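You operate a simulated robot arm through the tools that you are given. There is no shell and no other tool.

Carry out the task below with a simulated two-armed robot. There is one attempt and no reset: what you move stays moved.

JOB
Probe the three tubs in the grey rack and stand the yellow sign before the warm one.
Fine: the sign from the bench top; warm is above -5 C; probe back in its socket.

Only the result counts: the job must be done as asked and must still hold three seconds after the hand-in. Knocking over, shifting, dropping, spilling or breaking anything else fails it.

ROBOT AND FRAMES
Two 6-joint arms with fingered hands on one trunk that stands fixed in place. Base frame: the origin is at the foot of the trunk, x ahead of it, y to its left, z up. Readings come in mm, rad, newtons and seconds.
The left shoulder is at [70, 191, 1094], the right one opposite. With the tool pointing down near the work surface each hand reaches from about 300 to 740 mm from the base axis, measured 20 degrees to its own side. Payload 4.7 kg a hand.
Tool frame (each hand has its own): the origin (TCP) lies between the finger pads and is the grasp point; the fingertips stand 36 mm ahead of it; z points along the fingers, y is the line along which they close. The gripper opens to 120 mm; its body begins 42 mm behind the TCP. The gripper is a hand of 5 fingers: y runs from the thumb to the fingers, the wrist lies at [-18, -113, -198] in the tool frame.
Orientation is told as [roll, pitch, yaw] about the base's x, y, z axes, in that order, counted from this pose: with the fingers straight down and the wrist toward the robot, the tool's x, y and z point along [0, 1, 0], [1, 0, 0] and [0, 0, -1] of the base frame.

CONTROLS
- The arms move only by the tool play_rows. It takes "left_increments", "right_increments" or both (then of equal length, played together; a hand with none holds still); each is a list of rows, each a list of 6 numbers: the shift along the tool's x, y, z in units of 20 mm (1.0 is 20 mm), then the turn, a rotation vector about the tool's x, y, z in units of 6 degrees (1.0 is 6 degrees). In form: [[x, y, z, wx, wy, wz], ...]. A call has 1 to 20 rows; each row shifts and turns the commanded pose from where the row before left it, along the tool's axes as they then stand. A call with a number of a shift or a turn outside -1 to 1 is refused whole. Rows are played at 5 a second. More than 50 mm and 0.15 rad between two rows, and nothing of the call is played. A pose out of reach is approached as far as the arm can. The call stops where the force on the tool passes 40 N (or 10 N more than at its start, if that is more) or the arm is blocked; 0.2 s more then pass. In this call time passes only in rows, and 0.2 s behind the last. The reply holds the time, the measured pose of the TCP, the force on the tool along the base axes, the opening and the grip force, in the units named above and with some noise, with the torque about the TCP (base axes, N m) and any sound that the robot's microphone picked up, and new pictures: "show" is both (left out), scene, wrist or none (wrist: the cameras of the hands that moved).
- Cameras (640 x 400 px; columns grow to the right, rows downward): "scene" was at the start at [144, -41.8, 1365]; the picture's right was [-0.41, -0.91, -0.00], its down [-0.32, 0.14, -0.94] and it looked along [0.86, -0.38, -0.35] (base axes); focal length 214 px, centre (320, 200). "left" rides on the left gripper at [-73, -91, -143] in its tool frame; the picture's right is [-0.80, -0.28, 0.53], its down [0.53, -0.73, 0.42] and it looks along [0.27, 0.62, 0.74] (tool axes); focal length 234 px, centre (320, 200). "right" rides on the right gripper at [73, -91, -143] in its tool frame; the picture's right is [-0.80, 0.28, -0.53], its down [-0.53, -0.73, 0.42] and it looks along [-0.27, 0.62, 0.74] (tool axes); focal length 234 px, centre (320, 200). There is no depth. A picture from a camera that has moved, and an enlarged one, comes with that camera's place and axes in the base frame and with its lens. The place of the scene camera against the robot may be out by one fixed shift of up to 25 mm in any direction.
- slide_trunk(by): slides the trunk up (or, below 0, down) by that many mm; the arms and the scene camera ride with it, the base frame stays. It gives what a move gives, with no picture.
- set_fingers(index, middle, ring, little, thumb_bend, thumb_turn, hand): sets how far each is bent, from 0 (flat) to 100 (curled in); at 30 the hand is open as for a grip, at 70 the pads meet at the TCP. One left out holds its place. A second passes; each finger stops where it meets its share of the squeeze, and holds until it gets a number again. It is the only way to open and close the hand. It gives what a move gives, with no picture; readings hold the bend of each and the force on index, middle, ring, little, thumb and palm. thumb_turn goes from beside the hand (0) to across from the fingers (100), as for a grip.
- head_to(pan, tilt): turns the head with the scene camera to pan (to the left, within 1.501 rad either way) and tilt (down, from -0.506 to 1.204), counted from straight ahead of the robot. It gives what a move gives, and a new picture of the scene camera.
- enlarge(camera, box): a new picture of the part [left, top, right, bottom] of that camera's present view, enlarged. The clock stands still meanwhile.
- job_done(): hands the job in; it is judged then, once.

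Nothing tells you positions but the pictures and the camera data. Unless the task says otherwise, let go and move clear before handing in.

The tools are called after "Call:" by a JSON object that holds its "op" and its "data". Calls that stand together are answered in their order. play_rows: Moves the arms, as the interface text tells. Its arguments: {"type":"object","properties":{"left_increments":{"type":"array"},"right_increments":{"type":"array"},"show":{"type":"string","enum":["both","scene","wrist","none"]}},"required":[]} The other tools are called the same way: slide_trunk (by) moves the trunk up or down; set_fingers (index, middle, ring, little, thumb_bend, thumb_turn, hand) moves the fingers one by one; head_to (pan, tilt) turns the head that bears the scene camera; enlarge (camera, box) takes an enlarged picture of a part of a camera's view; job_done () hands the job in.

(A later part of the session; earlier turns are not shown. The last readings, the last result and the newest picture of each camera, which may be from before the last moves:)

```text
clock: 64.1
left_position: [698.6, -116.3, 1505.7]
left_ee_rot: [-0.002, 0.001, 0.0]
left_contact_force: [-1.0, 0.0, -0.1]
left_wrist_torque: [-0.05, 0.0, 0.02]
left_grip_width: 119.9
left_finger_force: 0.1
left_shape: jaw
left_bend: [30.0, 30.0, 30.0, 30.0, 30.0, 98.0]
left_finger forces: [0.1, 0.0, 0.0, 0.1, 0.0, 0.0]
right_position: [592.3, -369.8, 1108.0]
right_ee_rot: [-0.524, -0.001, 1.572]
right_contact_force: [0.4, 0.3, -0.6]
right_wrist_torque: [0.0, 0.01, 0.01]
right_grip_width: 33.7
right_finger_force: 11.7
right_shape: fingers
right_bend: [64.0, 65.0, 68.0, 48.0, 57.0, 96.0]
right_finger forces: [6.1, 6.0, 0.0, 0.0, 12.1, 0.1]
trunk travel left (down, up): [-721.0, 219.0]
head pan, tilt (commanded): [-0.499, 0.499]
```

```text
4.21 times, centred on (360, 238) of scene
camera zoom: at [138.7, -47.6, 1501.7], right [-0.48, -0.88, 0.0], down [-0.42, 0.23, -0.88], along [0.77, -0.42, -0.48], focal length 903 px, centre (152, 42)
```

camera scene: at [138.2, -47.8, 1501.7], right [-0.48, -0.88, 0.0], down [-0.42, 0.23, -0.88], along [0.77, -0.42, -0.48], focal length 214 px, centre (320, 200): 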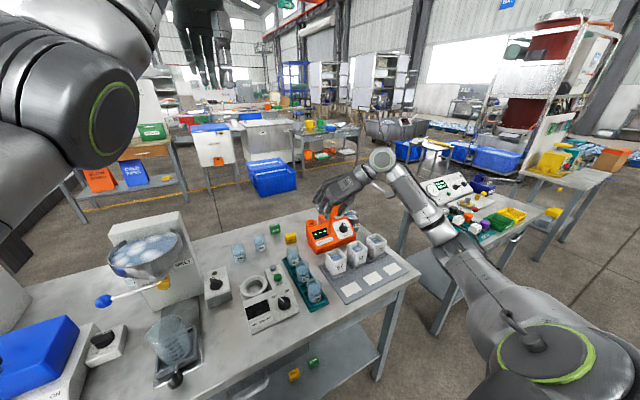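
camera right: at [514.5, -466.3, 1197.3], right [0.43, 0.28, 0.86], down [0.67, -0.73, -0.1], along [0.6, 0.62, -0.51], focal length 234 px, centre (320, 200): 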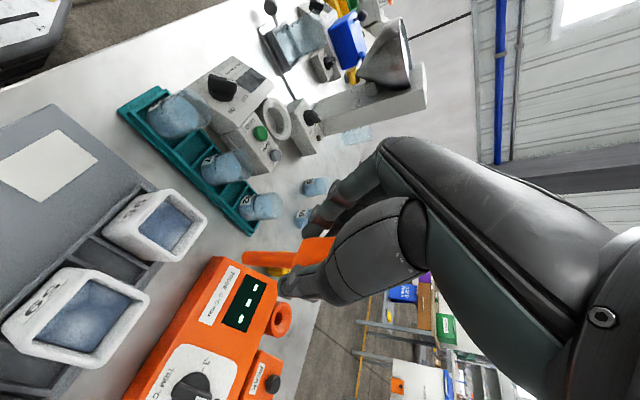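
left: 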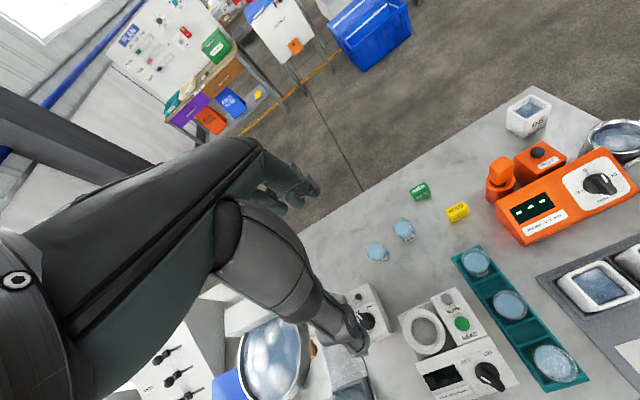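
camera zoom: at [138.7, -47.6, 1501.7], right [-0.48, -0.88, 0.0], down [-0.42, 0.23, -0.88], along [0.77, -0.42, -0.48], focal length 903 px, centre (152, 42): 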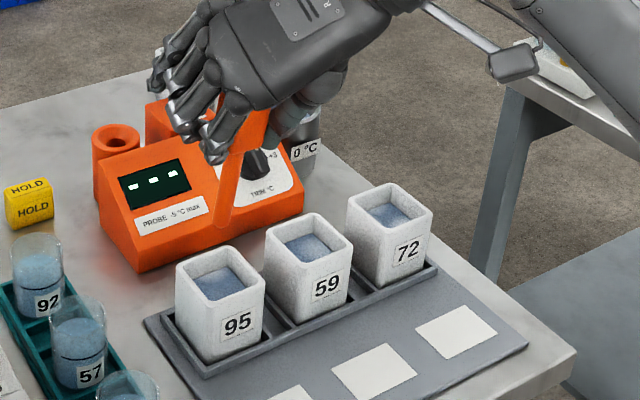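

The tip sits directly above the centre of tub 95. I'll descend 80 mm, bringing the tip to about 906, just into the tub, and check forces and display.

Call:
{"op": "play_rows", "data": {"right_increments": [[0.5, 0, 0.866, 0, 0, 0], [0.5, 0, 0.866, 0, 0, 0], [0.5, 0, 0.866, 0, 0, 0], [0.5, 0, 0.866, 0, 0, 0]], "show": "none"}}

Call:
{"op": "enlarge", "data": {"camera": "right", "box": [100, 170, 340, 320]}}

Call:
{"op": "enlarge", "data": {"camera": "scene", "box": [300, 190, 420, 285]}}

Call:
{"op": "enlarge", "data": {"camera": "left", "box": [480, 180, 640, 300]}}

```text
clock: 65.1
left_position: [698.4, -115.6, 1505.8]
left_ee_rot: [0.0, 0.0, 0.001]
left_contact_force: [-0.1, -0.1, 0.3]
left_wrist_torque: [-0.01, 0.03, -0.02]
left_grip_width: 119.6
left_finger_force: 0.1
left_shape: jaw
left_bend: [30.0, 30.0, 30.0, 30.0, 30.0, 98.0]
left_finger forces: [0.0, 0.0, 0.0, 0.0, 0.0, 0.0]
right_position: [591.3, -372.2, 1030.3]
right_ee_rot: [-0.525, 0.0, 1.571]
right_contact_force: [0.1, -0.7, -0.6]
right_wrist_torque: [-0.01, 0.0, 0.01]
right_grip_width: 34.1
right_finger_force: 12.3
right_shape: fingers
right_bend: [64.0, 65.0, 68.0, 48.0, 57.0, 96.0]
right_finger forces: [6.2, 6.1, 0.0, 0.1, 12.2, 0.1]
trunk travel left (down, up): [-721.0, 219.0]
head pan, tilt (commanded): [-0.499, 0.499]
```

```text
2.67 times, centred on (220, 245) of right
camera zoom: at [455.8, -463.2, 1117.9], right [0.43, 0.28, 0.86], down [0.67, -0.73, -0.1], along [0.6, 0.62, -0.51], focal length 624 px, centre (587, 80)
```

zoom: 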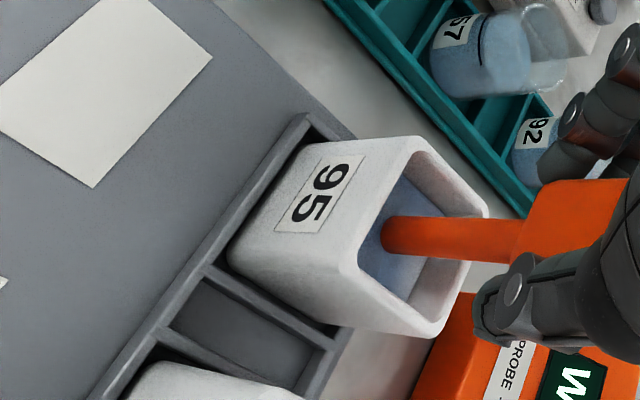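

```text
4.21 times, centred on (360, 238) of scene
camera zoom: at [139.2, -47.8, 1501.7], right [-0.48, -0.88, 0.0], down [-0.42, 0.23, -0.88], along [0.77, -0.42, -0.48], focal length 903 px, centre (152, 42)
```

zoom: 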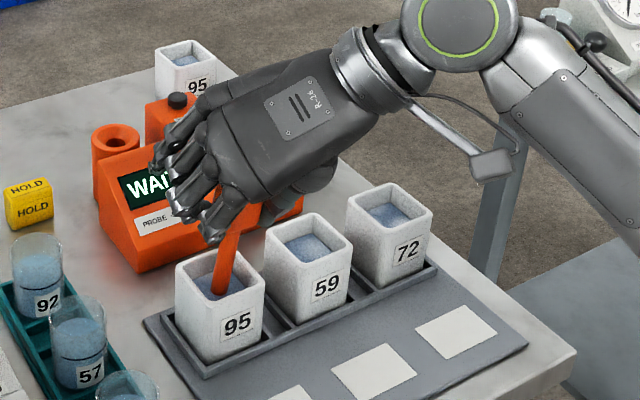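

```text
3.33 times, centred on (560, 240) of left
camera zoom: at [606.7, -188.3, 1649.2], right [-0.28, -0.8, -0.53], down [-0.73, 0.53, -0.42], along [0.62, 0.27, -0.74], focal length 781 px, centre (-480, 67)
```

zoom: 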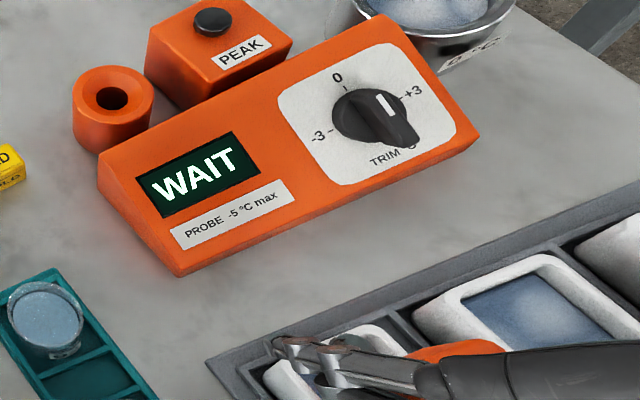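

The display shows WAIT, so the meter senses tub 95. I'll dip 6 mm deeper and hold still for a few seconds.

Call:
{"op": "play_rows", "data": {"right_increments": [[0.15, 0, 0.26, 0, 0, 0], [0, 0, 0, 0, 0, 0], [0, 0, 0, 0, 0, 0], [0, 0, 0, 0, 0, 0], [0, 0, 0, 0, 0, 0], [0, 0, 0, 0, 0, 0], [0, 0, 0, 0, 0, 0], [0, 0, 0, 0, 0, 0], [0, 0, 0, 0, 0, 0], [0, 0, 0, 0, 0, 0], [0, 0, 0, 0, 0, 0], [0, 0, 0, 0, 0, 0], [0, 0, 0, 0, 0, 0], [0, 0, 0, 0, 0, 0], [0, 0, 0, 0, 0, 0]], "show": "none"}}

Call:
{"op": "enlarge", "data": {"camera": "left", "box": [480, 180, 640, 300]}}

Call:
{"op": "enlarge", "data": {"camera": "scene", "box": [300, 190, 420, 285]}}

```text
clock: 68.3
left_position: [697.9, -115.1, 1505.0]
left_ee_rot: [0.0, 0.0, 0.001]
left_contact_force: [0.3, -0.4, -1.2]
left_wrist_torque: [0.01, 0.01, -0.01]
left_grip_width: 119.7
left_finger_force: 0.1
left_shape: jaw
left_bend: [30.0, 30.0, 30.0, 30.0, 30.0, 98.0]
left_finger forces: [0.0, 0.1, 0.1, 0.0, 0.1, 0.0]
right_position: [589.9, -372.1, 1023.6]
right_ee_rot: [-0.525, -0.001, 1.571]
right_contact_force: [-0.7, -0.8, -0.7]
right_wrist_torque: [0.01, 0.02, 0.02]
right_grip_width: 34.0
right_finger_force: 12.3
right_shape: fingers
right_bend: [64.0, 65.0, 68.0, 48.0, 57.0, 96.0]
right_finger forces: [6.2, 6.0, 0.0, 0.0, 12.1, 0.0]
trunk travel left (down, up): [-721.0, 219.0]
head pan, tilt (commanded): [-0.499, 0.499]
```

```text
3.33 times, centred on (560, 240) of left
camera zoom: at [606.7, -187.9, 1649.2], right [-0.28, -0.8, -0.53], down [-0.73, 0.53, -0.42], along [0.62, 0.27, -0.74], focal length 781 px, centre (-480, 67)
```

zoom: 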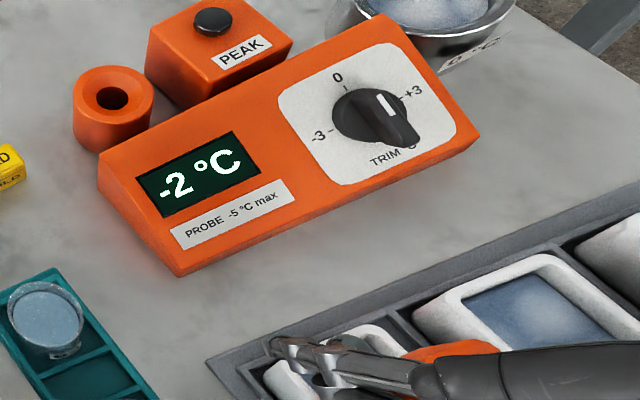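

```text
4.21 times, centred on (360, 238) of scene
camera zoom: at [139.2, -47.5, 1501.6], right [-0.48, -0.88, 0.0], down [-0.42, 0.23, -0.88], along [0.77, -0.42, -0.48], focal length 903 px, centre (152, 42)
```

zoom: 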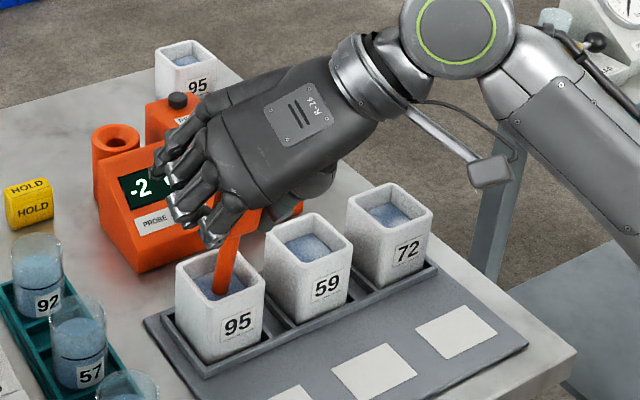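

Tub 95 reads -2 °C, though the trim may add an offset. I'll hold two more seconds to confirm it is stable.

Call:
{"op": "play_rows", "data": {"right_increments": [[0, 0, 0, 0, 0, 0], [0, 0, 0, 0, 0, 0], [0, 0, 0, 0, 0, 0], [0, 0, 0, 0, 0, 0], [0, 0, 0, 0, 0, 0], [0, 0, 0, 0, 0, 0], [0, 0, 0, 0, 0, 0], [0, 0, 0, 0, 0, 0], [0, 0, 0, 0, 0, 0], [0, 0, 0, 0, 0, 0]], "show": "none"}}

Call:
{"op": "enlarge", "data": {"camera": "left", "box": [500, 190, 600, 265]}}

```text
clock: 70.5
left_position: [698.9, -116.3, 1505.9]
left_ee_rot: [0.001, 0.0, -0.001]
left_contact_force: [0.8, -0.4, -0.5]
left_wrist_torque: [-0.02, 0.03, 0.01]
left_grip_width: 119.7
left_finger_force: 0.1
left_shape: jaw
left_bend: [30.0, 30.0, 30.0, 30.0, 30.0, 98.0]
left_finger forces: [0.1, 0.1, 0.0, 0.1, 0.1, 0.0]
right_position: [591.7, -372.7, 1024.7]
right_ee_rot: [-0.524, -0.001, 1.57]
right_contact_force: [-0.1, 0.9, -0.4]
right_wrist_torque: [0.01, 0.02, 0.01]
right_grip_width: 33.8
right_finger_force: 12.6
right_shape: fingers
right_bend: [64.0, 65.0, 68.0, 48.0, 57.0, 96.0]
right_finger forces: [6.2, 6.0, 0.0, 0.0, 12.3, 0.0]
trunk travel left (down, up): [-721.0, 219.0]
head pan, tilt (commanded): [-0.499, 0.499]
```

```text
5.33 times, centred on (550, 228) of left
camera zoom: at [606.7, -187.9, 1649.2], right [-0.28, -0.8, -0.53], down [-0.73, 0.53, -0.42], along [0.62, 0.27, -0.74], focal length 1249 px, centre (-907, 53)
```

zoom: 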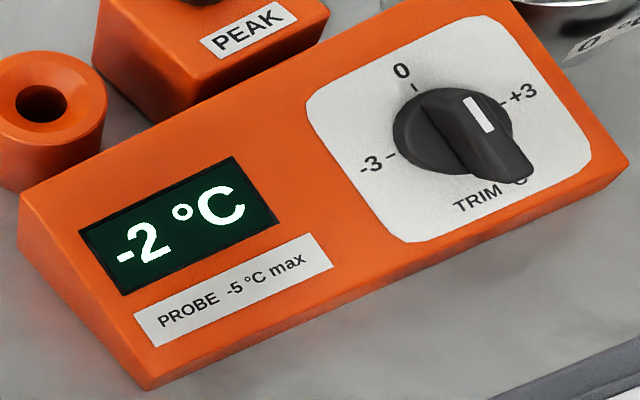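

The reading is stable at -2 °C. I'll lift out and move over to tub 59, 96 mm to the right.

Call:
{"op": "play_rows", "data": {"right_increments": [[-0.45, 0, -0.78, 0, 0, 0], [-0.45, 0, -0.78, 0, 0, 0], [-0.45, 0, -0.78, 0, 0, 0], [0, -0.97, 0, 0, 0, 0], [0, -0.97, 0, 0, 0, 0], [0, -0.97, 0, 0, 0, 0], [0, -0.97, 0, 0, 0, 0], [0, -0.97, 0, 0, 0, 0]], "show": "none"}}

Call:
{"op": "enlarge", "data": {"camera": "right", "box": [100, 170, 340, 320]}}

Call:
{"op": "enlarge", "data": {"camera": "scene", "box": [310, 190, 430, 285]}}

```text
clock: 72.3
left_position: [697.3, -114.2, 1506.6]
left_ee_rot: [-0.001, -0.001, 0.001]
left_contact_force: [0.2, 0.7, 0.2]
left_wrist_torque: [0.02, -0.03, 0.01]
left_grip_width: 119.6
left_finger_force: 0.0
left_shape: jaw
left_bend: [30.0, 30.0, 30.0, 30.0, 30.0, 98.0]
left_finger forces: [0.0, 0.0, 0.0, 0.0, 0.0, 0.1]
right_position: [590.6, -469.3, 1078.6]
right_ee_rot: [-0.523, 0.0, 1.57]
right_contact_force: [0.3, -0.2, -1.1]
right_wrist_torque: [0.0, 0.0, 0.03]
right_grip_width: 33.7
right_finger_force: 11.7
right_shape: fingers
right_bend: [64.0, 65.0, 68.0, 48.0, 57.0, 96.0]
right_finger forces: [6.2, 5.9, 0.1, 0.0, 12.2, 0.0]
trunk travel left (down, up): [-721.0, 219.0]
head pan, tilt (commanded): [-0.499, 0.499]
```

```text
2.67 times, centred on (220, 245) of right
camera zoom: at [455.1, -559.9, 1166.1], right [0.43, 0.28, 0.86], down [0.67, -0.73, -0.1], along [0.6, 0.62, -0.51], focal length 624 px, centre (587, 80)
```

zoom: 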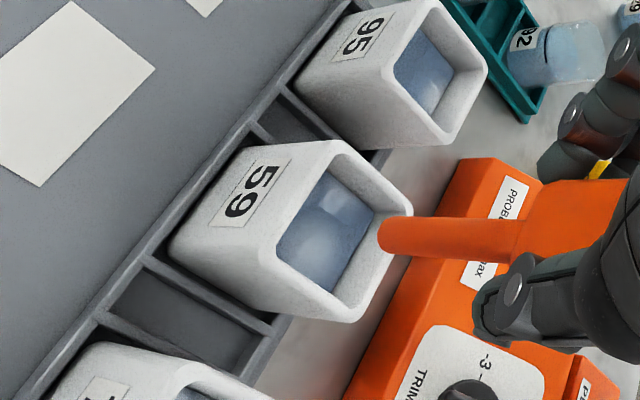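

```text
4.21 times, centred on (370, 238) of scene
camera zoom: at [138.9, -48.0, 1501.6], right [-0.48, -0.88, 0.0], down [-0.42, 0.23, -0.88], along [0.77, -0.42, -0.48], focal length 903 px, centre (110, 42)
```

zoom: 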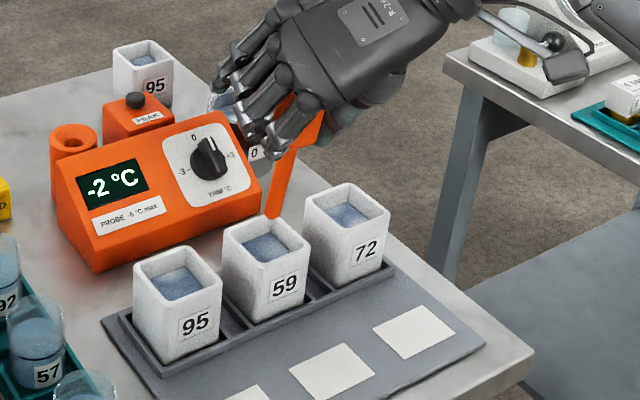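

The display keeps the last reading of -2 °C until the next probing. The tip is now over tub 59; I'll descend 54 mm and hold for about 3 s.

Call:
{"op": "play_rows", "data": {"right_increments": [[0.392, 0, 0.813, 0, 0, 0], [0.392, 0, 0.813, 0, 0, 0], [0.392, 0, 0.813, 0, 0, 0]], "show": "none"}}

Call:
{"op": "enlarge", "data": {"camera": "right", "box": [100, 170, 340, 320]}}

Call:
{"op": "enlarge", "data": {"camera": "scene", "box": [310, 190, 430, 285]}}

```text
clock: 73.1
left_position: [698.1, -116.1, 1506.2]
left_ee_rot: [-0.002, 0.0, 0.001]
left_contact_force: [0.7, 0.9, 0.0]
left_wrist_torque: [0.03, -0.02, 0.0]
left_grip_width: 119.6
left_finger_force: 0.1
left_shape: jaw
left_bend: [30.0, 30.0, 30.0, 30.0, 30.0, 98.0]
left_finger forces: [0.0, 0.1, 0.0, 0.0, 0.1, 0.1]
right_position: [595.2, -468.6, 1024.4]
right_ee_rot: [-0.522, -0.001, 1.572]
right_contact_force: [-0.2, 0.7, -0.7]
right_wrist_torque: [0.04, 0.05, -0.02]
right_grip_width: 34.0
right_finger_force: 12.3
right_shape: fingers
right_bend: [64.0, 65.0, 68.0, 48.0, 57.0, 96.0]
right_finger forces: [6.3, 6.0, 0.0, 0.1, 12.2, 0.1]
trunk travel left (down, up): [-721.0, 219.0]
head pan, tilt (commanded): [-0.499, 0.499]
```

```text
2.67 times, centred on (220, 245) of right
camera zoom: at [460.2, -559.8, 1111.6], right [0.43, 0.28, 0.86], down [0.67, -0.73, -0.1], along [0.6, 0.62, -0.51], focal length 624 px, centre (587, 80)
```

zoom: 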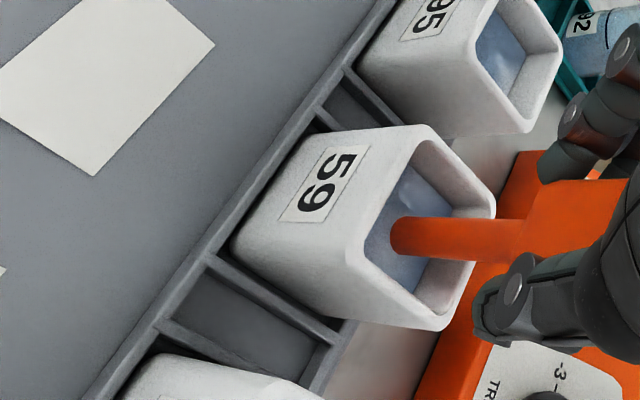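

```text
4.21 times, centred on (370, 238) of scene
camera zoom: at [139.3, -47.5, 1501.7], right [-0.48, -0.88, 0.0], down [-0.42, 0.23, -0.88], along [0.77, -0.42, -0.48], focal length 903 px, centre (110, 42)
```

zoom: 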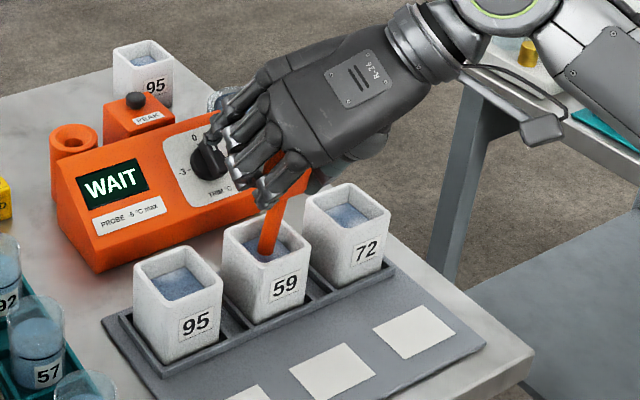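

The display shows WAIT for tub 59. I'll hold still for about 4 seconds and read it.

Call:
{"op": "play_rows", "data": {"right_increments": [[0, 0, 0, 0, 0, 0], [0, 0, 0, 0, 0, 0], [0, 0, 0, 0, 0, 0], [0, 0, 0, 0, 0, 0], [0, 0, 0, 0, 0, 0], [0, 0, 0, 0, 0, 0], [0, 0, 0, 0, 0, 0], [0, 0, 0, 0, 0, 0], [0, 0, 0, 0, 0, 0], [0, 0, 0, 0, 0, 0], [0, 0, 0, 0, 0, 0], [0, 0, 0, 0, 0, 0], [0, 0, 0, 0, 0, 0], [0, 0, 0, 0, 0, 0], [0, 0, 0, 0, 0, 0], [0, 0, 0, 0, 0, 0], [0, 0, 0, 0, 0, 0], [0, 0, 0, 0, 0, 0]], "show": "none"}}

Call:
{"op": "enlarge", "data": {"camera": "scene", "box": [310, 190, 430, 285]}}

Call:
{"op": "enlarge", "data": {"camera": "left", "box": [500, 190, 600, 265]}}

```text
clock: 76.9
left_position: [699.1, -115.2, 1506.2]
left_ee_rot: [0.001, 0.0, -0.001]
left_contact_force: [-0.4, 0.4, -0.2]
left_wrist_torque: [0.01, -0.01, 0.01]
left_grip_width: 119.6
left_finger_force: 0.0
left_shape: jaw
left_bend: [30.0, 30.0, 30.0, 30.0, 30.0, 98.0]
left_finger forces: [0.0, 0.1, 0.0, 0.0, 0.0, 0.0]
right_position: [596.0, -469.5, 1024.3]
right_ee_rot: [-0.525, -0.001, 1.57]
right_contact_force: [-0.1, 0.0, -0.4]
right_wrist_torque: [0.01, 0.02, 0.01]
right_grip_width: 34.2
right_finger_force: 12.3
right_shape: fingers
right_bend: [64.0, 65.0, 68.0, 48.0, 57.0, 96.0]
right_finger forces: [6.2, 6.0, 0.0, 0.0, 12.2, 0.0]
trunk travel left (down, up): [-721.0, 219.0]
head pan, tilt (commanded): [-0.499, 0.499]
```

```text
4.21 times, centred on (370, 238) of scene
camera zoom: at [139.1, -47.5, 1501.6], right [-0.48, -0.88, 0.0], down [-0.42, 0.23, -0.88], along [0.77, -0.42, -0.48], focal length 903 px, centre (110, 42)
```

zoom: 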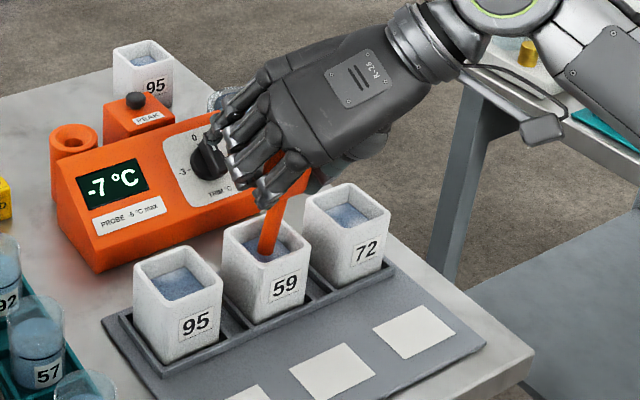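

```text
5.33 times, centred on (550, 228) of left
camera zoom: at [606.7, -188.0, 1649.2], right [-0.28, -0.8, -0.53], down [-0.73, 0.53, -0.42], along [0.62, 0.27, -0.74], focal length 1249 px, centre (-907, 53)
```

zoom: 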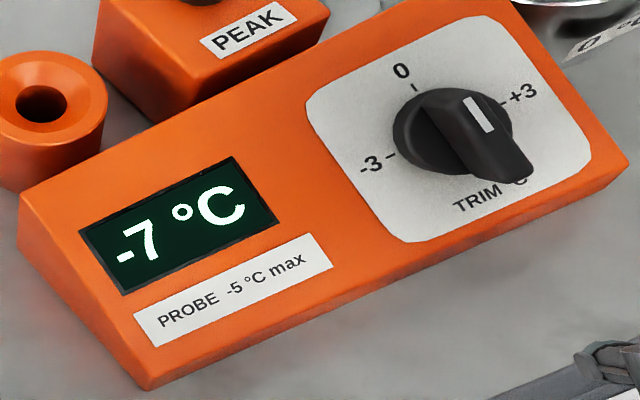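

Tub 59 reads -7 °C. Now tub 72: I'll lift, move 97 mm right, and check before dipping.

Call:
{"op": "play_rows", "data": {"right_increments": [[-0.45, 0, -0.78, 0, 0, 0], [-0.45, 0, -0.78, 0, 0, 0], [-0.45, 0, -0.78, 0, 0, 0], [0, -0.97, 0, 0, 0, 0], [0, -0.97, 0, 0, 0, 0], [0, -0.97, 0, 0, 0, 0], [0, -0.97, 0, 0, 0, 0], [0, -0.97, 0, 0, 0, 0]], "show": "none"}}

Call:
{"op": "enlarge", "data": {"camera": "right", "box": [100, 170, 340, 320]}}

Call:
{"op": "enlarge", "data": {"camera": "scene", "box": [310, 190, 430, 285]}}

```text
clock: 78.7
left_position: [698.8, -116.1, 1506.1]
left_ee_rot: [0.001, 0.0, -0.001]
left_contact_force: [0.5, -0.1, 0.2]
left_wrist_torque: [0.0, 0.01, 0.01]
left_grip_width: 119.5
left_finger_force: 0.0
left_shape: jaw
left_bend: [30.0, 30.0, 30.0, 30.0, 30.0, 98.0]
left_finger forces: [0.0, 0.1, 0.1, 0.0, 0.0, 0.0]
right_position: [595.4, -567.0, 1076.9]
right_ee_rot: [-0.522, -0.002, 1.572]
right_contact_force: [-0.8, -0.3, -1.3]
right_wrist_torque: [0.03, 0.01, -0.02]
right_grip_width: 34.0
right_finger_force: 13.1
right_shape: fingers
right_bend: [64.0, 65.0, 68.0, 48.0, 57.0, 96.0]
right_finger forces: [6.2, 6.0, 0.1, 0.1, 12.3, 0.0]
trunk travel left (down, up): [-721.0, 219.0]
head pan, tilt (commanded): [-0.499, 0.499]
```

```text
2.67 times, centred on (220, 245) of right
camera zoom: at [459.9, -658.3, 1164.6], right [0.43, 0.28, 0.86], down [0.67, -0.73, -0.1], along [0.6, 0.62, -0.51], focal length 624 px, centre (587, 80)
```

zoom: 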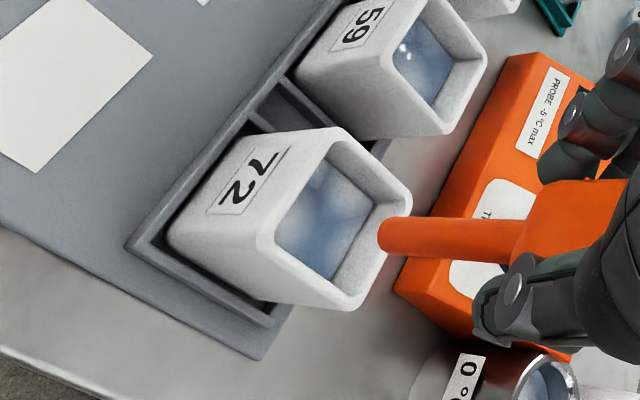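

```text
4.21 times, centred on (370, 238) of scene
camera zoom: at [139.1, -48.0, 1501.6], right [-0.48, -0.88, 0.0], down [-0.42, 0.23, -0.88], along [0.77, -0.42, -0.48], focal length 903 px, centre (110, 42)
```

zoom: 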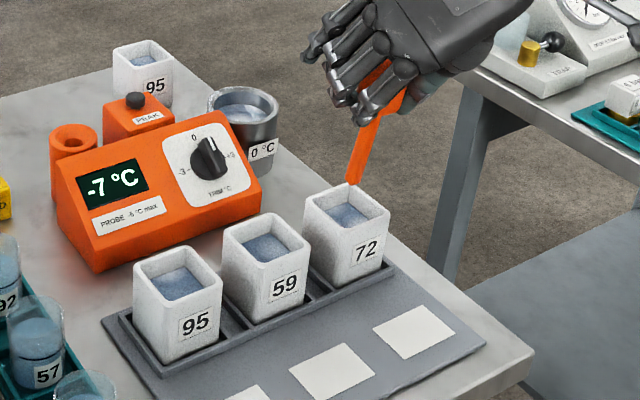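

The tip is over tub 72. I'll descend 53 mm with a 3 mm correction and hold for the reading.

Call:
{"op": "play_rows", "data": {"right_increments": [[0.442, 0.05, 0.765, 0, 0, 0], [0.442, 0.05, 0.765, 0, 0, 0], [0.442, 0.05, 0.765, 0, 0, 0]], "show": "none"}}

Call:
{"op": "enlarge", "data": {"camera": "right", "box": [100, 170, 340, 320]}}

Call:
{"op": "play_rows", "data": {"right_increments": [[0, 0, 0, 0, 0, 0], [0, 0, 0, 0, 0, 0], [0, 0, 0, 0, 0, 0], [0, 0, 0, 0, 0, 0], [0, 0, 0, 0, 0, 0], [0, 0, 0, 0, 0, 0], [0, 0, 0, 0, 0, 0], [0, 0, 0, 0, 0, 0], [0, 0, 0, 0, 0, 0], [0, 0, 0, 0, 0, 0], [0, 0, 0, 0, 0, 0], [0, 0, 0, 0, 0, 0], [0, 0, 0, 0, 0, 0], [0, 0, 0, 0, 0, 0], [0, 0, 0, 0, 0, 0], [0, 0, 0, 0, 0, 0], [0, 0, 0, 0, 0, 0], [0, 0, 0, 0, 0, 0]], "show": "none"}}

Call:
{"op": "enlarge", "data": {"camera": "scene", "box": [310, 190, 430, 285]}}

Call:
{"op": "enlarge", "data": {"camera": "left", "box": [500, 190, 600, 265]}}

```text
clock: 79.5
left_position: [697.6, -114.9, 1506.3]
left_ee_rot: [0.001, 0.001, 0.001]
left_contact_force: [0.0, -0.5, 0.2]
left_wrist_torque: [0.0, 0.01, -0.01]
left_grip_width: 119.7
left_finger_force: 0.0
left_shape: jaw
left_bend: [30.0, 30.0, 30.0, 30.0, 30.0, 98.0]
left_finger forces: [0.1, 0.0, 0.0, 0.0, 0.0, 0.0]
right_position: [593.8, -562.7, 1026.5]
right_ee_rot: [-0.524, 0.0, 1.572]
right_contact_force: [0.1, -0.1, -0.2]
right_wrist_torque: [-0.02, 0.05, 0.02]
right_grip_width: 34.0
right_finger_force: 12.6
right_shape: fingers
right_bend: [64.0, 65.0, 68.0, 48.0, 57.0, 96.0]
right_finger forces: [6.1, 5.9, 0.0, 0.0, 12.2, 0.1]
trunk travel left (down, up): [-721.0, 219.0]
head pan, tilt (commanded): [-0.499, 0.499]
```

```text
2.67 times, centred on (220, 245) of right
camera zoom: at [458.6, -653.8, 1113.2], right [0.43, 0.28, 0.86], down [0.67, -0.73, -0.1], along [0.6, 0.62, -0.51], focal length 624 px, centre (587, 80)
```

zoom: 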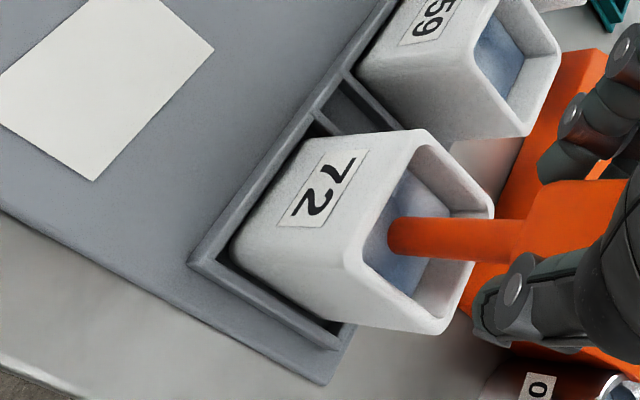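

```text
clock: 83.3
left_position: [698.1, -115.0, 1505.9]
left_ee_rot: [-0.001, 0.0, 0.002]
left_contact_force: [-0.3, 0.0, -0.4]
left_wrist_torque: [-0.02, -0.03, 0.01]
left_grip_width: 119.8
left_finger_force: 0.1
left_shape: jaw
left_bend: [30.0, 30.0, 30.0, 30.0, 30.0, 98.0]
left_finger forces: [0.0, 0.0, 0.0, 0.0, 0.1, 0.0]
right_position: [595.1, -561.7, 1026.0]
right_ee_rot: [-0.524, 0.0, 1.571]
right_contact_force: [0.1, -0.1, -0.7]
right_wrist_torque: [0.0, -0.04, 0.02]
right_grip_width: 34.1
right_finger_force: 12.5
right_shape: fingers
right_bend: [64.0, 65.0, 68.0, 48.0, 57.0, 96.0]
right_finger forces: [6.2, 6.0, 0.0, 0.0, 12.2, 0.0]
trunk travel left (down, up): [-721.0, 219.0]
head pan, tilt (commanded): [-0.499, 0.499]
```

```text
4.21 times, centred on (370, 238) of scene
camera zoom: at [139.1, -47.5, 1501.6], right [-0.48, -0.88, 0.0], down [-0.42, 0.23, -0.88], along [0.77, -0.42, -0.48], focal length 903 px, centre (110, 42)
```

zoom: 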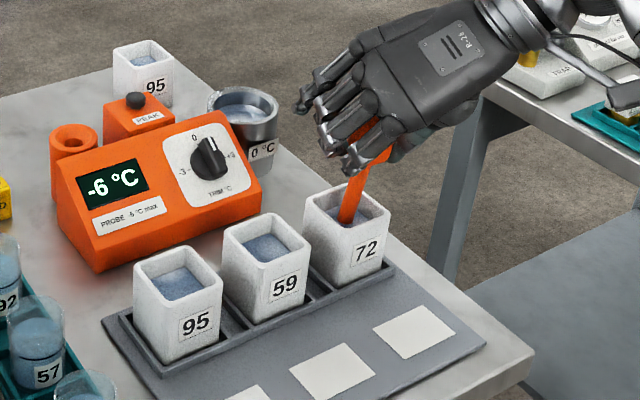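

```text
5.33 times, centred on (550, 228) of left
camera zoom: at [606.7, -188.0, 1649.2], right [-0.28, -0.8, -0.53], down [-0.73, 0.53, -0.42], along [0.62, 0.27, -0.74], focal length 1249 px, centre (-907, 53)
```

zoom: 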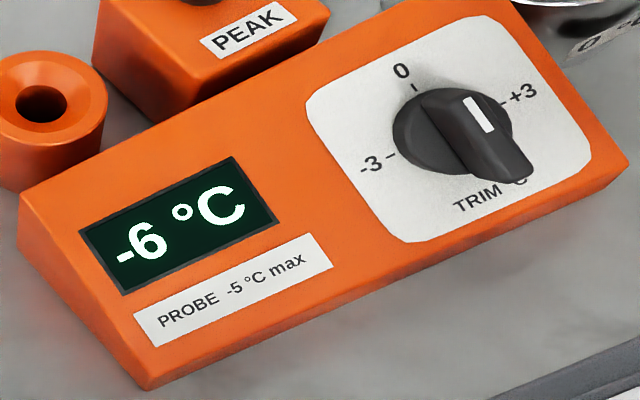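

The readings are 95: -2 °C, 59: -7 °C and 72: -6 °C, so any uniform trim offset still leaves tub 95 as the single warm one. Next comes returning the probe: I'll lift out and head back toward the socket.

Call:
{"op": "play_rows", "data": {"right_increments": [[-0.42, 0, -0.727, 0, 0, 0], [-0.42, 0, -0.727, 0, 0, 0], [-0.42, 0, -0.727, 0, 0, 0], [-0.42, 0, -0.727, 0, 0, 0], [-0.42, 0, -0.727, 0, 0, 0], [-0.862, 0.755, 0.4975, 0, 0, 0], [-0.862, 0.755, 0.4975, 0, 0, 0], [-0.862, 0.755, 0.4975, 0, 0, 0], [-0.862, 0.755, 0.4975, 0, 0, 0], [-0.862, 0.755, 0.4975, 0, 0, 0], [-0.862, 0.755, 0.4975, 0, 0, 0]], "show": "none"}}

```text
clock: 85.7
left_position: [699.9, -114.1, 1506.0]
left_ee_rot: [-0.002, 0.002, 0.002]
left_contact_force: [0.5, 0.0, -0.3]
left_wrist_torque: [-0.06, 0.03, -0.01]
left_grip_width: 119.5
left_finger_force: 0.1
left_shape: jaw
left_bend: [30.0, 30.0, 30.0, 30.0, 30.0, 98.0]
left_finger forces: [0.0, 0.0, 0.0, 0.0, 0.0, 0.1]
right_position: [718.0, -472.7, 1109.2]
right_ee_rot: [-0.525, 0.002, 1.569]
right_contact_force: [0.1, 0.5, -0.5]
right_wrist_torque: [0.03, 0.03, -0.01]
right_grip_width: 33.6
right_finger_force: 12.1
right_shape: fingers
right_bend: [64.0, 65.0, 68.0, 48.0, 57.0, 96.0]
right_finger forces: [6.1, 6.0, 0.1, 0.1, 12.0, 0.1]
trunk travel left (down, up): [-721.0, 219.0]
head pan, tilt (commanded): [-0.499, 0.499]
```

That's on course. I'll continue to the spot where the probe first came free, for a fresh measurement of its lean.

Call:
{"op": "play_rows", "data": {"right_increments": [[-0.84, 0.82, 0.485, 0, 0, 0], [-0.84, 0.82, 0.485, 0, 0, 0], [-0.84, 0.82, 0.485, 0, 0, 0], [-0.84, 0.82, 0.485, 0, 0, 0], [-0.84, 0.82, 0.485, 0, 0, 0]], "show": "none"}}

Call:
{"op": "enlarge", "data": {"camera": "right", "box": [190, 210, 350, 310]}}

Call:
{"op": "enlarge", "data": {"camera": "scene", "box": [290, 160, 370, 230]}}

```text
clock: 86.9
left_position: [699.0, -113.5, 1506.2]
left_ee_rot: [-0.001, 0.002, -0.001]
left_contact_force: [-0.1, 0.8, -0.1]
left_wrist_torque: [-0.02, 0.06, -0.02]
left_grip_width: 119.9
left_finger_force: 0.1
left_shape: jaw
left_bend: [30.0, 30.0, 30.0, 30.0, 30.0, 98.0]
left_finger forces: [0.0, 0.1, 0.0, 0.1, 0.0, 0.0]
right_position: [814.3, -387.1, 1107.2]
right_ee_rot: [-0.522, 0.001, 1.568]
right_contact_force: [1.0, -0.5, -0.3]
right_wrist_torque: [0.01, 0.0, 0.05]
right_grip_width: 33.9
right_finger_force: 11.5
right_shape: fingers
right_bend: [64.0, 65.0, 68.0, 48.0, 57.0, 96.0]
right_finger forces: [6.1, 5.8, 0.0, 0.0, 12.0, 0.1]
trunk travel left (down, up): [-721.0, 219.0]
head pan, tilt (commanded): [-0.499, 0.499]
```

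```text
4.00 times, centred on (270, 260) of right
camera zoom: at [678.5, -478.6, 1195.0], right [0.43, 0.28, 0.86], down [0.67, -0.73, -0.1], along [0.6, 0.62, -0.51], focal length 937 px, centre (520, -40)
```

zoom: 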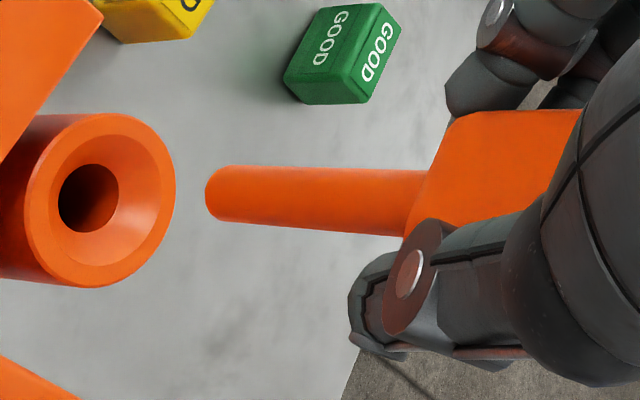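

```text
5.71 times, centred on (330, 195) of scene
camera zoom: at [140.3, -46.1, 1501.5], right [-0.48, -0.88, 0.0], down [-0.42, 0.23, -0.88], along [0.77, -0.42, -0.48], focal length 1226 px, centre (263, 229)
```

zoom: 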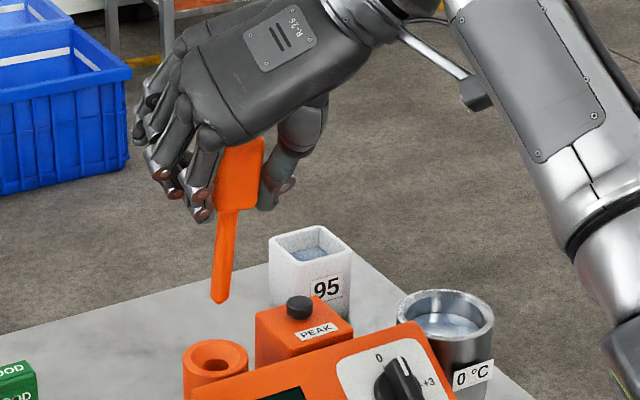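

The probe sits in the hand just as before. I'll correct its lean (about 5° in x, 3° in y) and put the tip over the socket hole, still at a safe height.

Call:
{"op": "play_rows", "data": {"right_increments": [[-0.853, 0.325, 0.4925, 0, 0, 0], [0, 0, 0, 0.404, 0.883, -0.233]], "show": "none"}}

Call:
{"op": "enlarge", "data": {"camera": "right", "box": [190, 210, 350, 310]}}

Call:
{"op": "enlarge", "data": {"camera": "scene", "box": [290, 160, 370, 230]}}

Call:
{"op": "enlarge", "data": {"camera": "left", "box": [450, 130, 610, 250]}}

```text
clock: 87.5
left_position: [698.5, -112.6, 1505.9]
left_ee_rot: [-0.001, 0.0, -0.001]
left_contact_force: [0.4, 0.2, 0.4]
left_wrist_torque: [-0.05, -0.05, 0.02]
left_grip_width: 119.7
left_finger_force: 0.1
left_shape: jaw
left_bend: [30.0, 30.0, 30.0, 30.0, 30.0, 98.0]
left_finger forces: [0.0, 0.1, 0.0, 0.0, 0.0, 0.1]
right_position: [834.0, -381.4, 1105.9]
right_ee_rot: [-0.43, 0.05, 1.572]
right_contact_force: [1.0, 0.3, -1.2]
right_wrist_torque: [-0.01, -0.01, 0.01]
right_grip_width: 33.9
right_finger_force: 12.0
right_shape: fingers
right_bend: [64.0, 65.0, 68.0, 48.0, 57.0, 96.0]
right_finger forces: [6.1, 5.8, 0.1, 0.0, 11.9, 0.0]
trunk travel left (down, up): [-721.0, 219.0]
head pan, tilt (commanded): [-0.499, 0.499]
```

```text
4.00 times, centred on (270, 260) of right
camera zoom: at [707.3, -467.2, 1211.4], right [0.51, 0.32, 0.8], down [0.66, -0.74, -0.13], along [0.55, 0.59, -0.59], focal length 937 px, centre (520, -40)
```

zoom: 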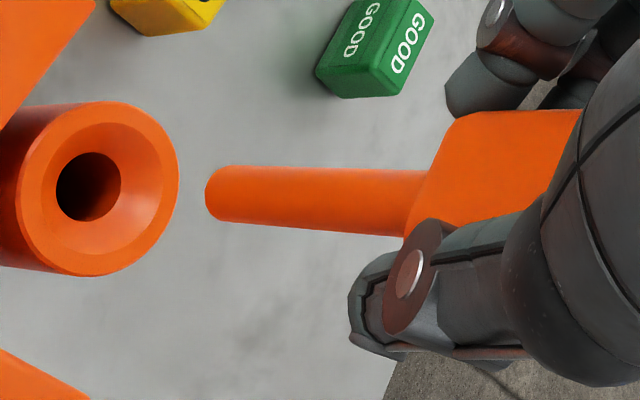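

```text
5.71 times, centred on (330, 195) of scene
camera zoom: at [139.8, -45.7, 1501.6], right [-0.48, -0.88, 0.0], down [-0.42, 0.23, -0.88], along [0.77, -0.42, -0.48], focal length 1226 px, centre (263, 229)
```

zoom: 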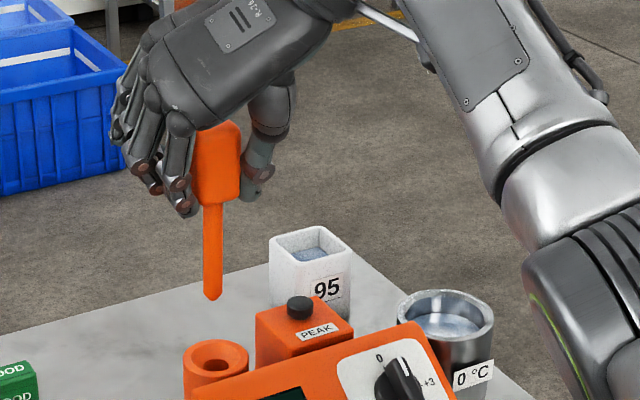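

```text
3.33 times, centred on (530, 190) of left
camera zoom: at [607.6, -185.8, 1649.1], right [-0.28, -0.8, -0.52], down [-0.73, 0.53, -0.42], along [0.62, 0.27, -0.74], focal length 781 px, centre (-380, 233)
```

zoom: 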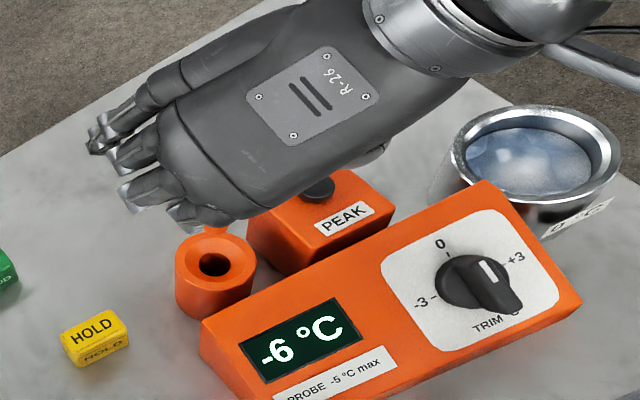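

The rod is now vertical, and its tip is within about 1 mm of the socket axis. I'll descend 55 mm until the tip is just above the funnel rim and verify.

Call:
{"op": "play_rows", "data": {"right_increments": [[0.385, 0.045, 0.836, 0, 0, 0], [0.385, 0.045, 0.836, 0, 0, 0], [0.385, 0.045, 0.836, 0, 0, 0]], "show": "none"}}

Call:
{"op": "enlarge", "data": {"camera": "right", "box": [190, 210, 350, 310]}}

Call:
{"op": "enlarge", "data": {"camera": "scene", "box": [290, 170, 370, 235]}}

```text
clock: 88.3
left_position: [699.9, -115.8, 1505.2]
left_ee_rot: [0.001, 0.001, 0.001]
left_contact_force: [0.5, 0.5, -0.4]
left_wrist_torque: [0.01, -0.03, 0.02]
left_grip_width: 119.6
left_finger_force: 0.1
left_shape: jaw
left_bend: [30.0, 30.0, 30.0, 30.0, 30.0, 98.0]
left_finger forces: [0.0, 0.0, 0.1, 0.0, 0.0, 0.0]
right_position: [832.8, -381.7, 1053.1]
right_ee_rot: [-0.431, 0.049, 1.571]
right_contact_force: [-0.1, -0.7, -0.7]
right_wrist_torque: [0.02, 0.02, 0.01]
right_grip_width: 33.8
right_finger_force: 12.0
right_shape: fingers
right_bend: [64.0, 65.0, 68.0, 48.0, 57.0, 96.0]
right_finger forces: [6.1, 5.8, 0.0, 0.1, 11.9, 0.1]
trunk travel left (down, up): [-721.0, 219.0]
head pan, tilt (commanded): [-0.499, 0.499]
```

```text
4.00 times, centred on (270, 260) of right
camera zoom: at [706.4, -468.7, 1157.0], right [0.51, 0.32, 0.8], down [0.66, -0.74, -0.13], along [0.55, 0.59, -0.59], focal length 937 px, centre (520, -40)
```

zoom: 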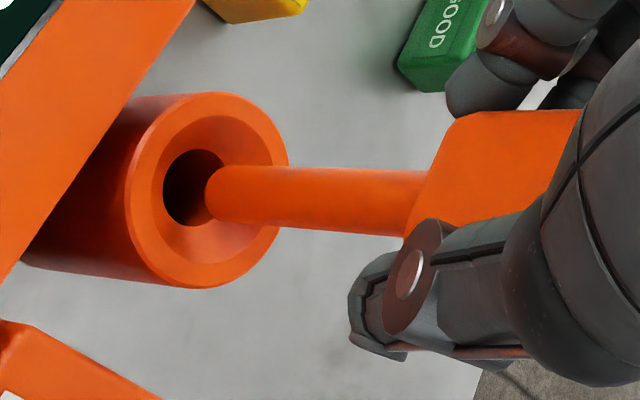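

```text
6.15 times, centred on (330, 202) of scene
camera zoom: at [139.3, -48.0, 1501.6], right [-0.48, -0.88, 0.0], down [-0.42, 0.23, -0.88], along [0.77, -0.42, -0.48], focal length 1320 px, centre (258, 185)
```

zoom: 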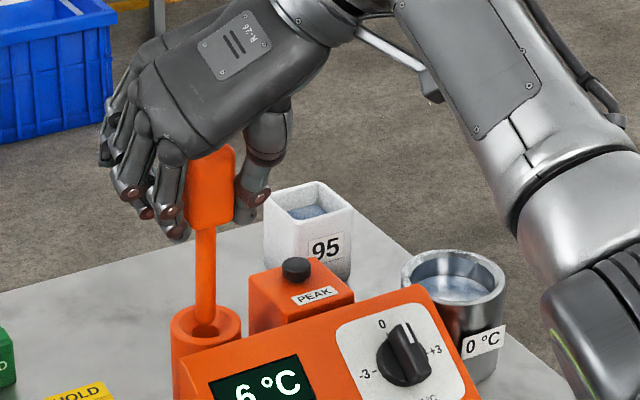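

The tip is centred in the funnel from both views. I'll lower it into the socket in steps, watching the force.

Call:
{"op": "play_rows", "data": {"right_increments": [[0.3, 0.035, 0.65, 0, 0, 0], [0.3, 0.035, 0.65, 0, 0, 0]], "show": "none"}}

Call:
{"op": "enlarge", "data": {"camera": "right", "box": [190, 210, 350, 310]}}

Call:
{"op": "enlarge", "data": {"camera": "scene", "box": [290, 175, 365, 235]}}

```text
clock: 88.9
left_position: [698.4, -116.4, 1506.1]
left_ee_rot: [0.0, -0.001, 0.001]
left_contact_force: [0.3, -1.0, 1.2]
left_wrist_torque: [-0.04, 0.0, -0.01]
left_grip_width: 119.5
left_finger_force: 0.1
left_shape: jaw
left_bend: [30.0, 30.0, 30.0, 30.0, 30.0, 98.0]
left_finger forces: [0.0, 0.1, 0.0, 0.1, 0.0, 0.0]
right_position: [830.9, -382.7, 1023.7]
right_ee_rot: [-0.431, 0.048, 1.572]
right_contact_force: [-0.2, 0.0, -0.5]
right_wrist_torque: [0.03, 0.01, -0.03]
right_grip_width: 34.0
right_finger_force: 12.4
right_shape: fingers
right_bend: [64.0, 65.0, 68.0, 48.0, 57.0, 96.0]
right_finger forces: [6.1, 5.8, 0.0, 0.0, 12.0, 0.0]
trunk travel left (down, up): [-721.0, 219.0]
head pan, tilt (commanded): [-0.499, 0.499]
```

```text
4.00 times, centred on (270, 260) of right
camera zoom: at [705.8, -468.3, 1128.0], right [0.51, 0.32, 0.8], down [0.66, -0.74, -0.13], along [0.55, 0.59, -0.59], focal length 937 px, centre (520, -40)
```

zoom: 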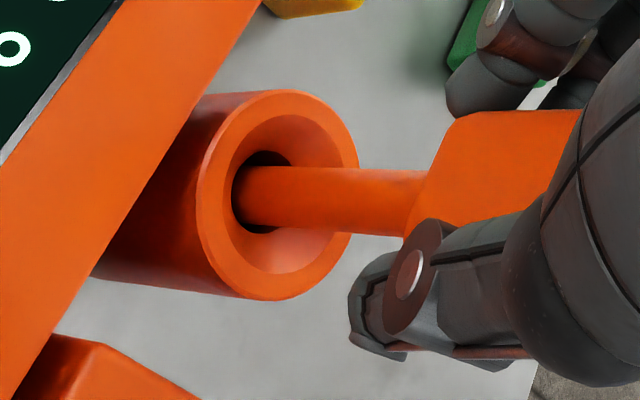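

```text
6.67 times, centred on (328, 205) of scene
camera zoom: at [139.7, -47.7, 1501.6], right [-0.48, -0.88, 0.0], down [-0.42, 0.23, -0.88], along [0.77, -0.42, -0.48], focal length 1430 px, centre (270, 167)
```

zoom: 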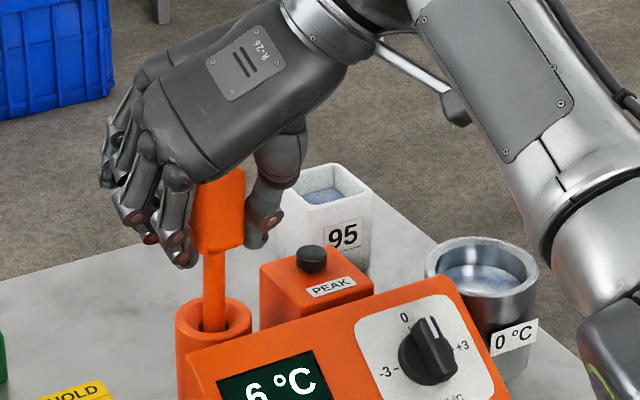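

The rod is entering with no side load. I'll continue lowering.

Call:
{"op": "play_rows", "data": {"right_increments": [[0.271, 0.05, 0.648, 0, 0, 0], [0.271, 0.05, 0.648, 0, 0, 0]], "show": "none"}}

Call:
{"op": "enlarge", "data": {"camera": "right", "box": [190, 210, 350, 310]}}

Call:
{"op": "enlarge", "data": {"camera": "scene", "box": [290, 180, 365, 240]}}

```text
clock: 89.5
left_position: [698.9, -114.4, 1505.2]
left_ee_rot: [-0.001, -0.001, -0.001]
left_contact_force: [-0.5, 0.2, -0.5]
left_wrist_torque: [0.0, 0.0, 0.03]
left_grip_width: 119.7
left_finger_force: 0.1
left_shape: jaw
left_bend: [30.0, 30.0, 30.0, 30.0, 30.0, 98.0]
left_finger forces: [0.0, 0.1, 0.0, 0.0, 0.0, 0.1]
right_position: [834.1, -383.0, 995.8]
right_ee_rot: [-0.43, 0.048, 1.572]
right_contact_force: [1.2, 0.2, 0.3]
right_wrist_torque: [0.02, 0.0, -0.01]
right_grip_width: 34.0
right_finger_force: 11.4
right_shape: fingers
right_bend: [64.0, 65.0, 68.0, 48.0, 57.0, 96.0]
right_finger forces: [6.1, 5.8, 0.1, 0.0, 11.9, 0.0]
trunk travel left (down, up): [-721.0, 219.0]
head pan, tilt (commanded): [-0.499, 0.499]
```

```text
4.00 times, centred on (270, 260) of right
camera zoom: at [706.6, -467.9, 1100.3], right [0.51, 0.32, 0.8], down [0.66, -0.74, -0.13], along [0.55, 0.59, -0.59], focal length 937 px, centre (520, -40)
```

zoom: 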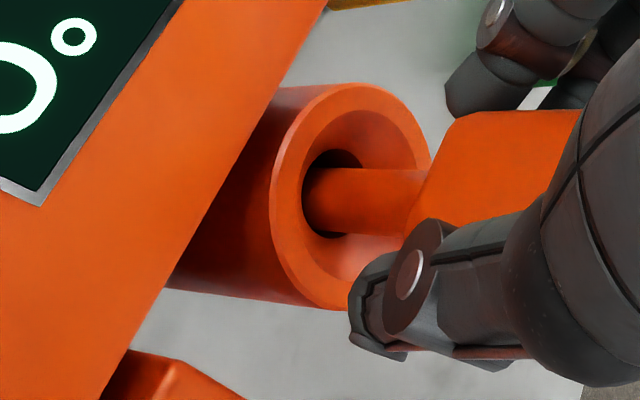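

```text
6.67 times, centred on (328, 210) of scene
camera zoom: at [139.7, -47.6, 1501.6], right [-0.48, -0.88, 0.0], down [-0.42, 0.23, -0.88], along [0.77, -0.42, -0.48], focal length 1430 px, centre (270, 133)
```

zoom: 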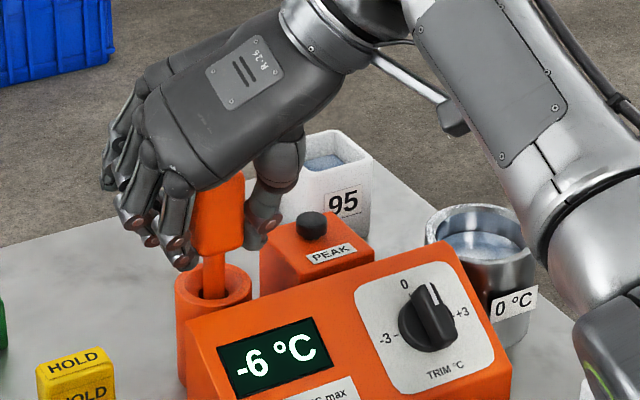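

About 15 mm remains. I'll lower 10 mm, then ease down until the base bears.

Call:
{"op": "play_rows", "data": {"right_increments": [[0.21, 0.025, 0.456, 0, 0, 0]], "show": "none"}}

Call:
{"op": "play_rows", "data": {"right_increments": [[0.1, 0.012, 0.22, 0, 0, 0]], "show": "none"}}

Call:
{"op": "enlarge", "data": {"camera": "right", "box": [190, 210, 350, 310]}}

Call:
{"op": "enlarge", "data": {"camera": "scene", "box": [290, 180, 365, 240]}}

```text
clock: 89.9
left_position: [700.4, -115.6, 1505.4]
left_ee_rot: [-0.001, -0.002, -0.001]
left_contact_force: [-0.2, -1.0, 0.2]
left_wrist_torque: [0.01, 0.02, 0.02]
left_grip_width: 119.4
left_finger_force: 0.1
left_shape: jaw
left_bend: [30.0, 30.0, 30.0, 30.0, 30.0, 98.0]
left_finger forces: [0.0, 0.0, 0.0, 0.0, 0.0, 0.0]
right_position: [832.7, -380.8, 986.9]
right_ee_rot: [-0.43, 0.049, 1.572]
right_contact_force: [0.4, 0.2, -0.2]
right_wrist_torque: [-0.04, -0.01, 0.01]
right_grip_width: 33.8
right_finger_force: 12.2
right_shape: fingers
right_bend: [64.0, 65.0, 68.0, 48.0, 57.0, 96.0]
right_finger forces: [6.1, 5.8, 0.1, 0.0, 11.9, 0.0]
trunk travel left (down, up): [-721.0, 219.0]
head pan, tilt (commanded): [-0.499, 0.499]
```

```text
clock: 90.3
left_position: [698.3, -115.7, 1506.0]
left_ee_rot: [0.0, -0.001, 0.001]
left_contact_force: [-0.1, 0.0, -0.2]
left_wrist_torque: [-0.02, -0.02, 0.05]
left_grip_width: 119.6
left_finger_force: 0.1
left_shape: jaw
left_bend: [30.0, 30.0, 30.0, 30.0, 30.0, 98.0]
left_finger forces: [0.0, 0.0, 0.0, 0.0, 0.0, 0.1]
right_position: [831.8, -382.6, 981.9]
right_ee_rot: [-0.43, 0.049, 1.574]
right_contact_force: [-0.4, -0.3, -0.1]
right_wrist_torque: [0.02, 0.05, 0.03]
right_grip_width: 33.9
right_finger_force: 12.0
right_shape: fingers
right_bend: [64.0, 65.0, 68.0, 48.0, 57.0, 96.0]
right_finger forces: [6.1, 5.8, 0.1, 0.0, 11.9, 0.0]
trunk travel left (down, up): [-721.0, 219.0]
head pan, tilt (commanded): [-0.499, 0.499]
```

```text
4.00 times, centred on (270, 260) of right
camera zoom: at [705.7, -468.7, 1085.9], right [0.51, 0.32, 0.8], down [0.66, -0.74, -0.13], along [0.55, 0.59, -0.59], focal length 937 px, centre (520, -40)
```

zoom: 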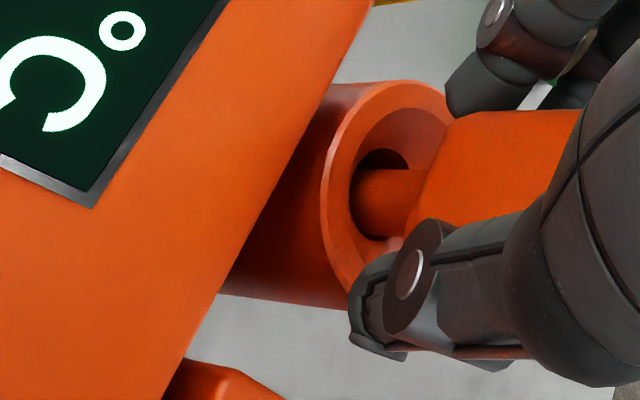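

```text
6.67 times, centred on (328, 210) of scene
camera zoom: at [139.2, -47.4, 1501.6], right [-0.48, -0.88, 0.0], down [-0.42, 0.23, -0.88], along [0.77, -0.42, -0.48], focal length 1430 px, centre (270, 133)
```

zoom: 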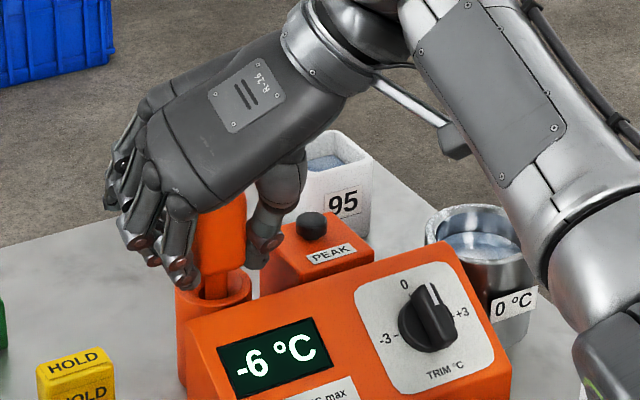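

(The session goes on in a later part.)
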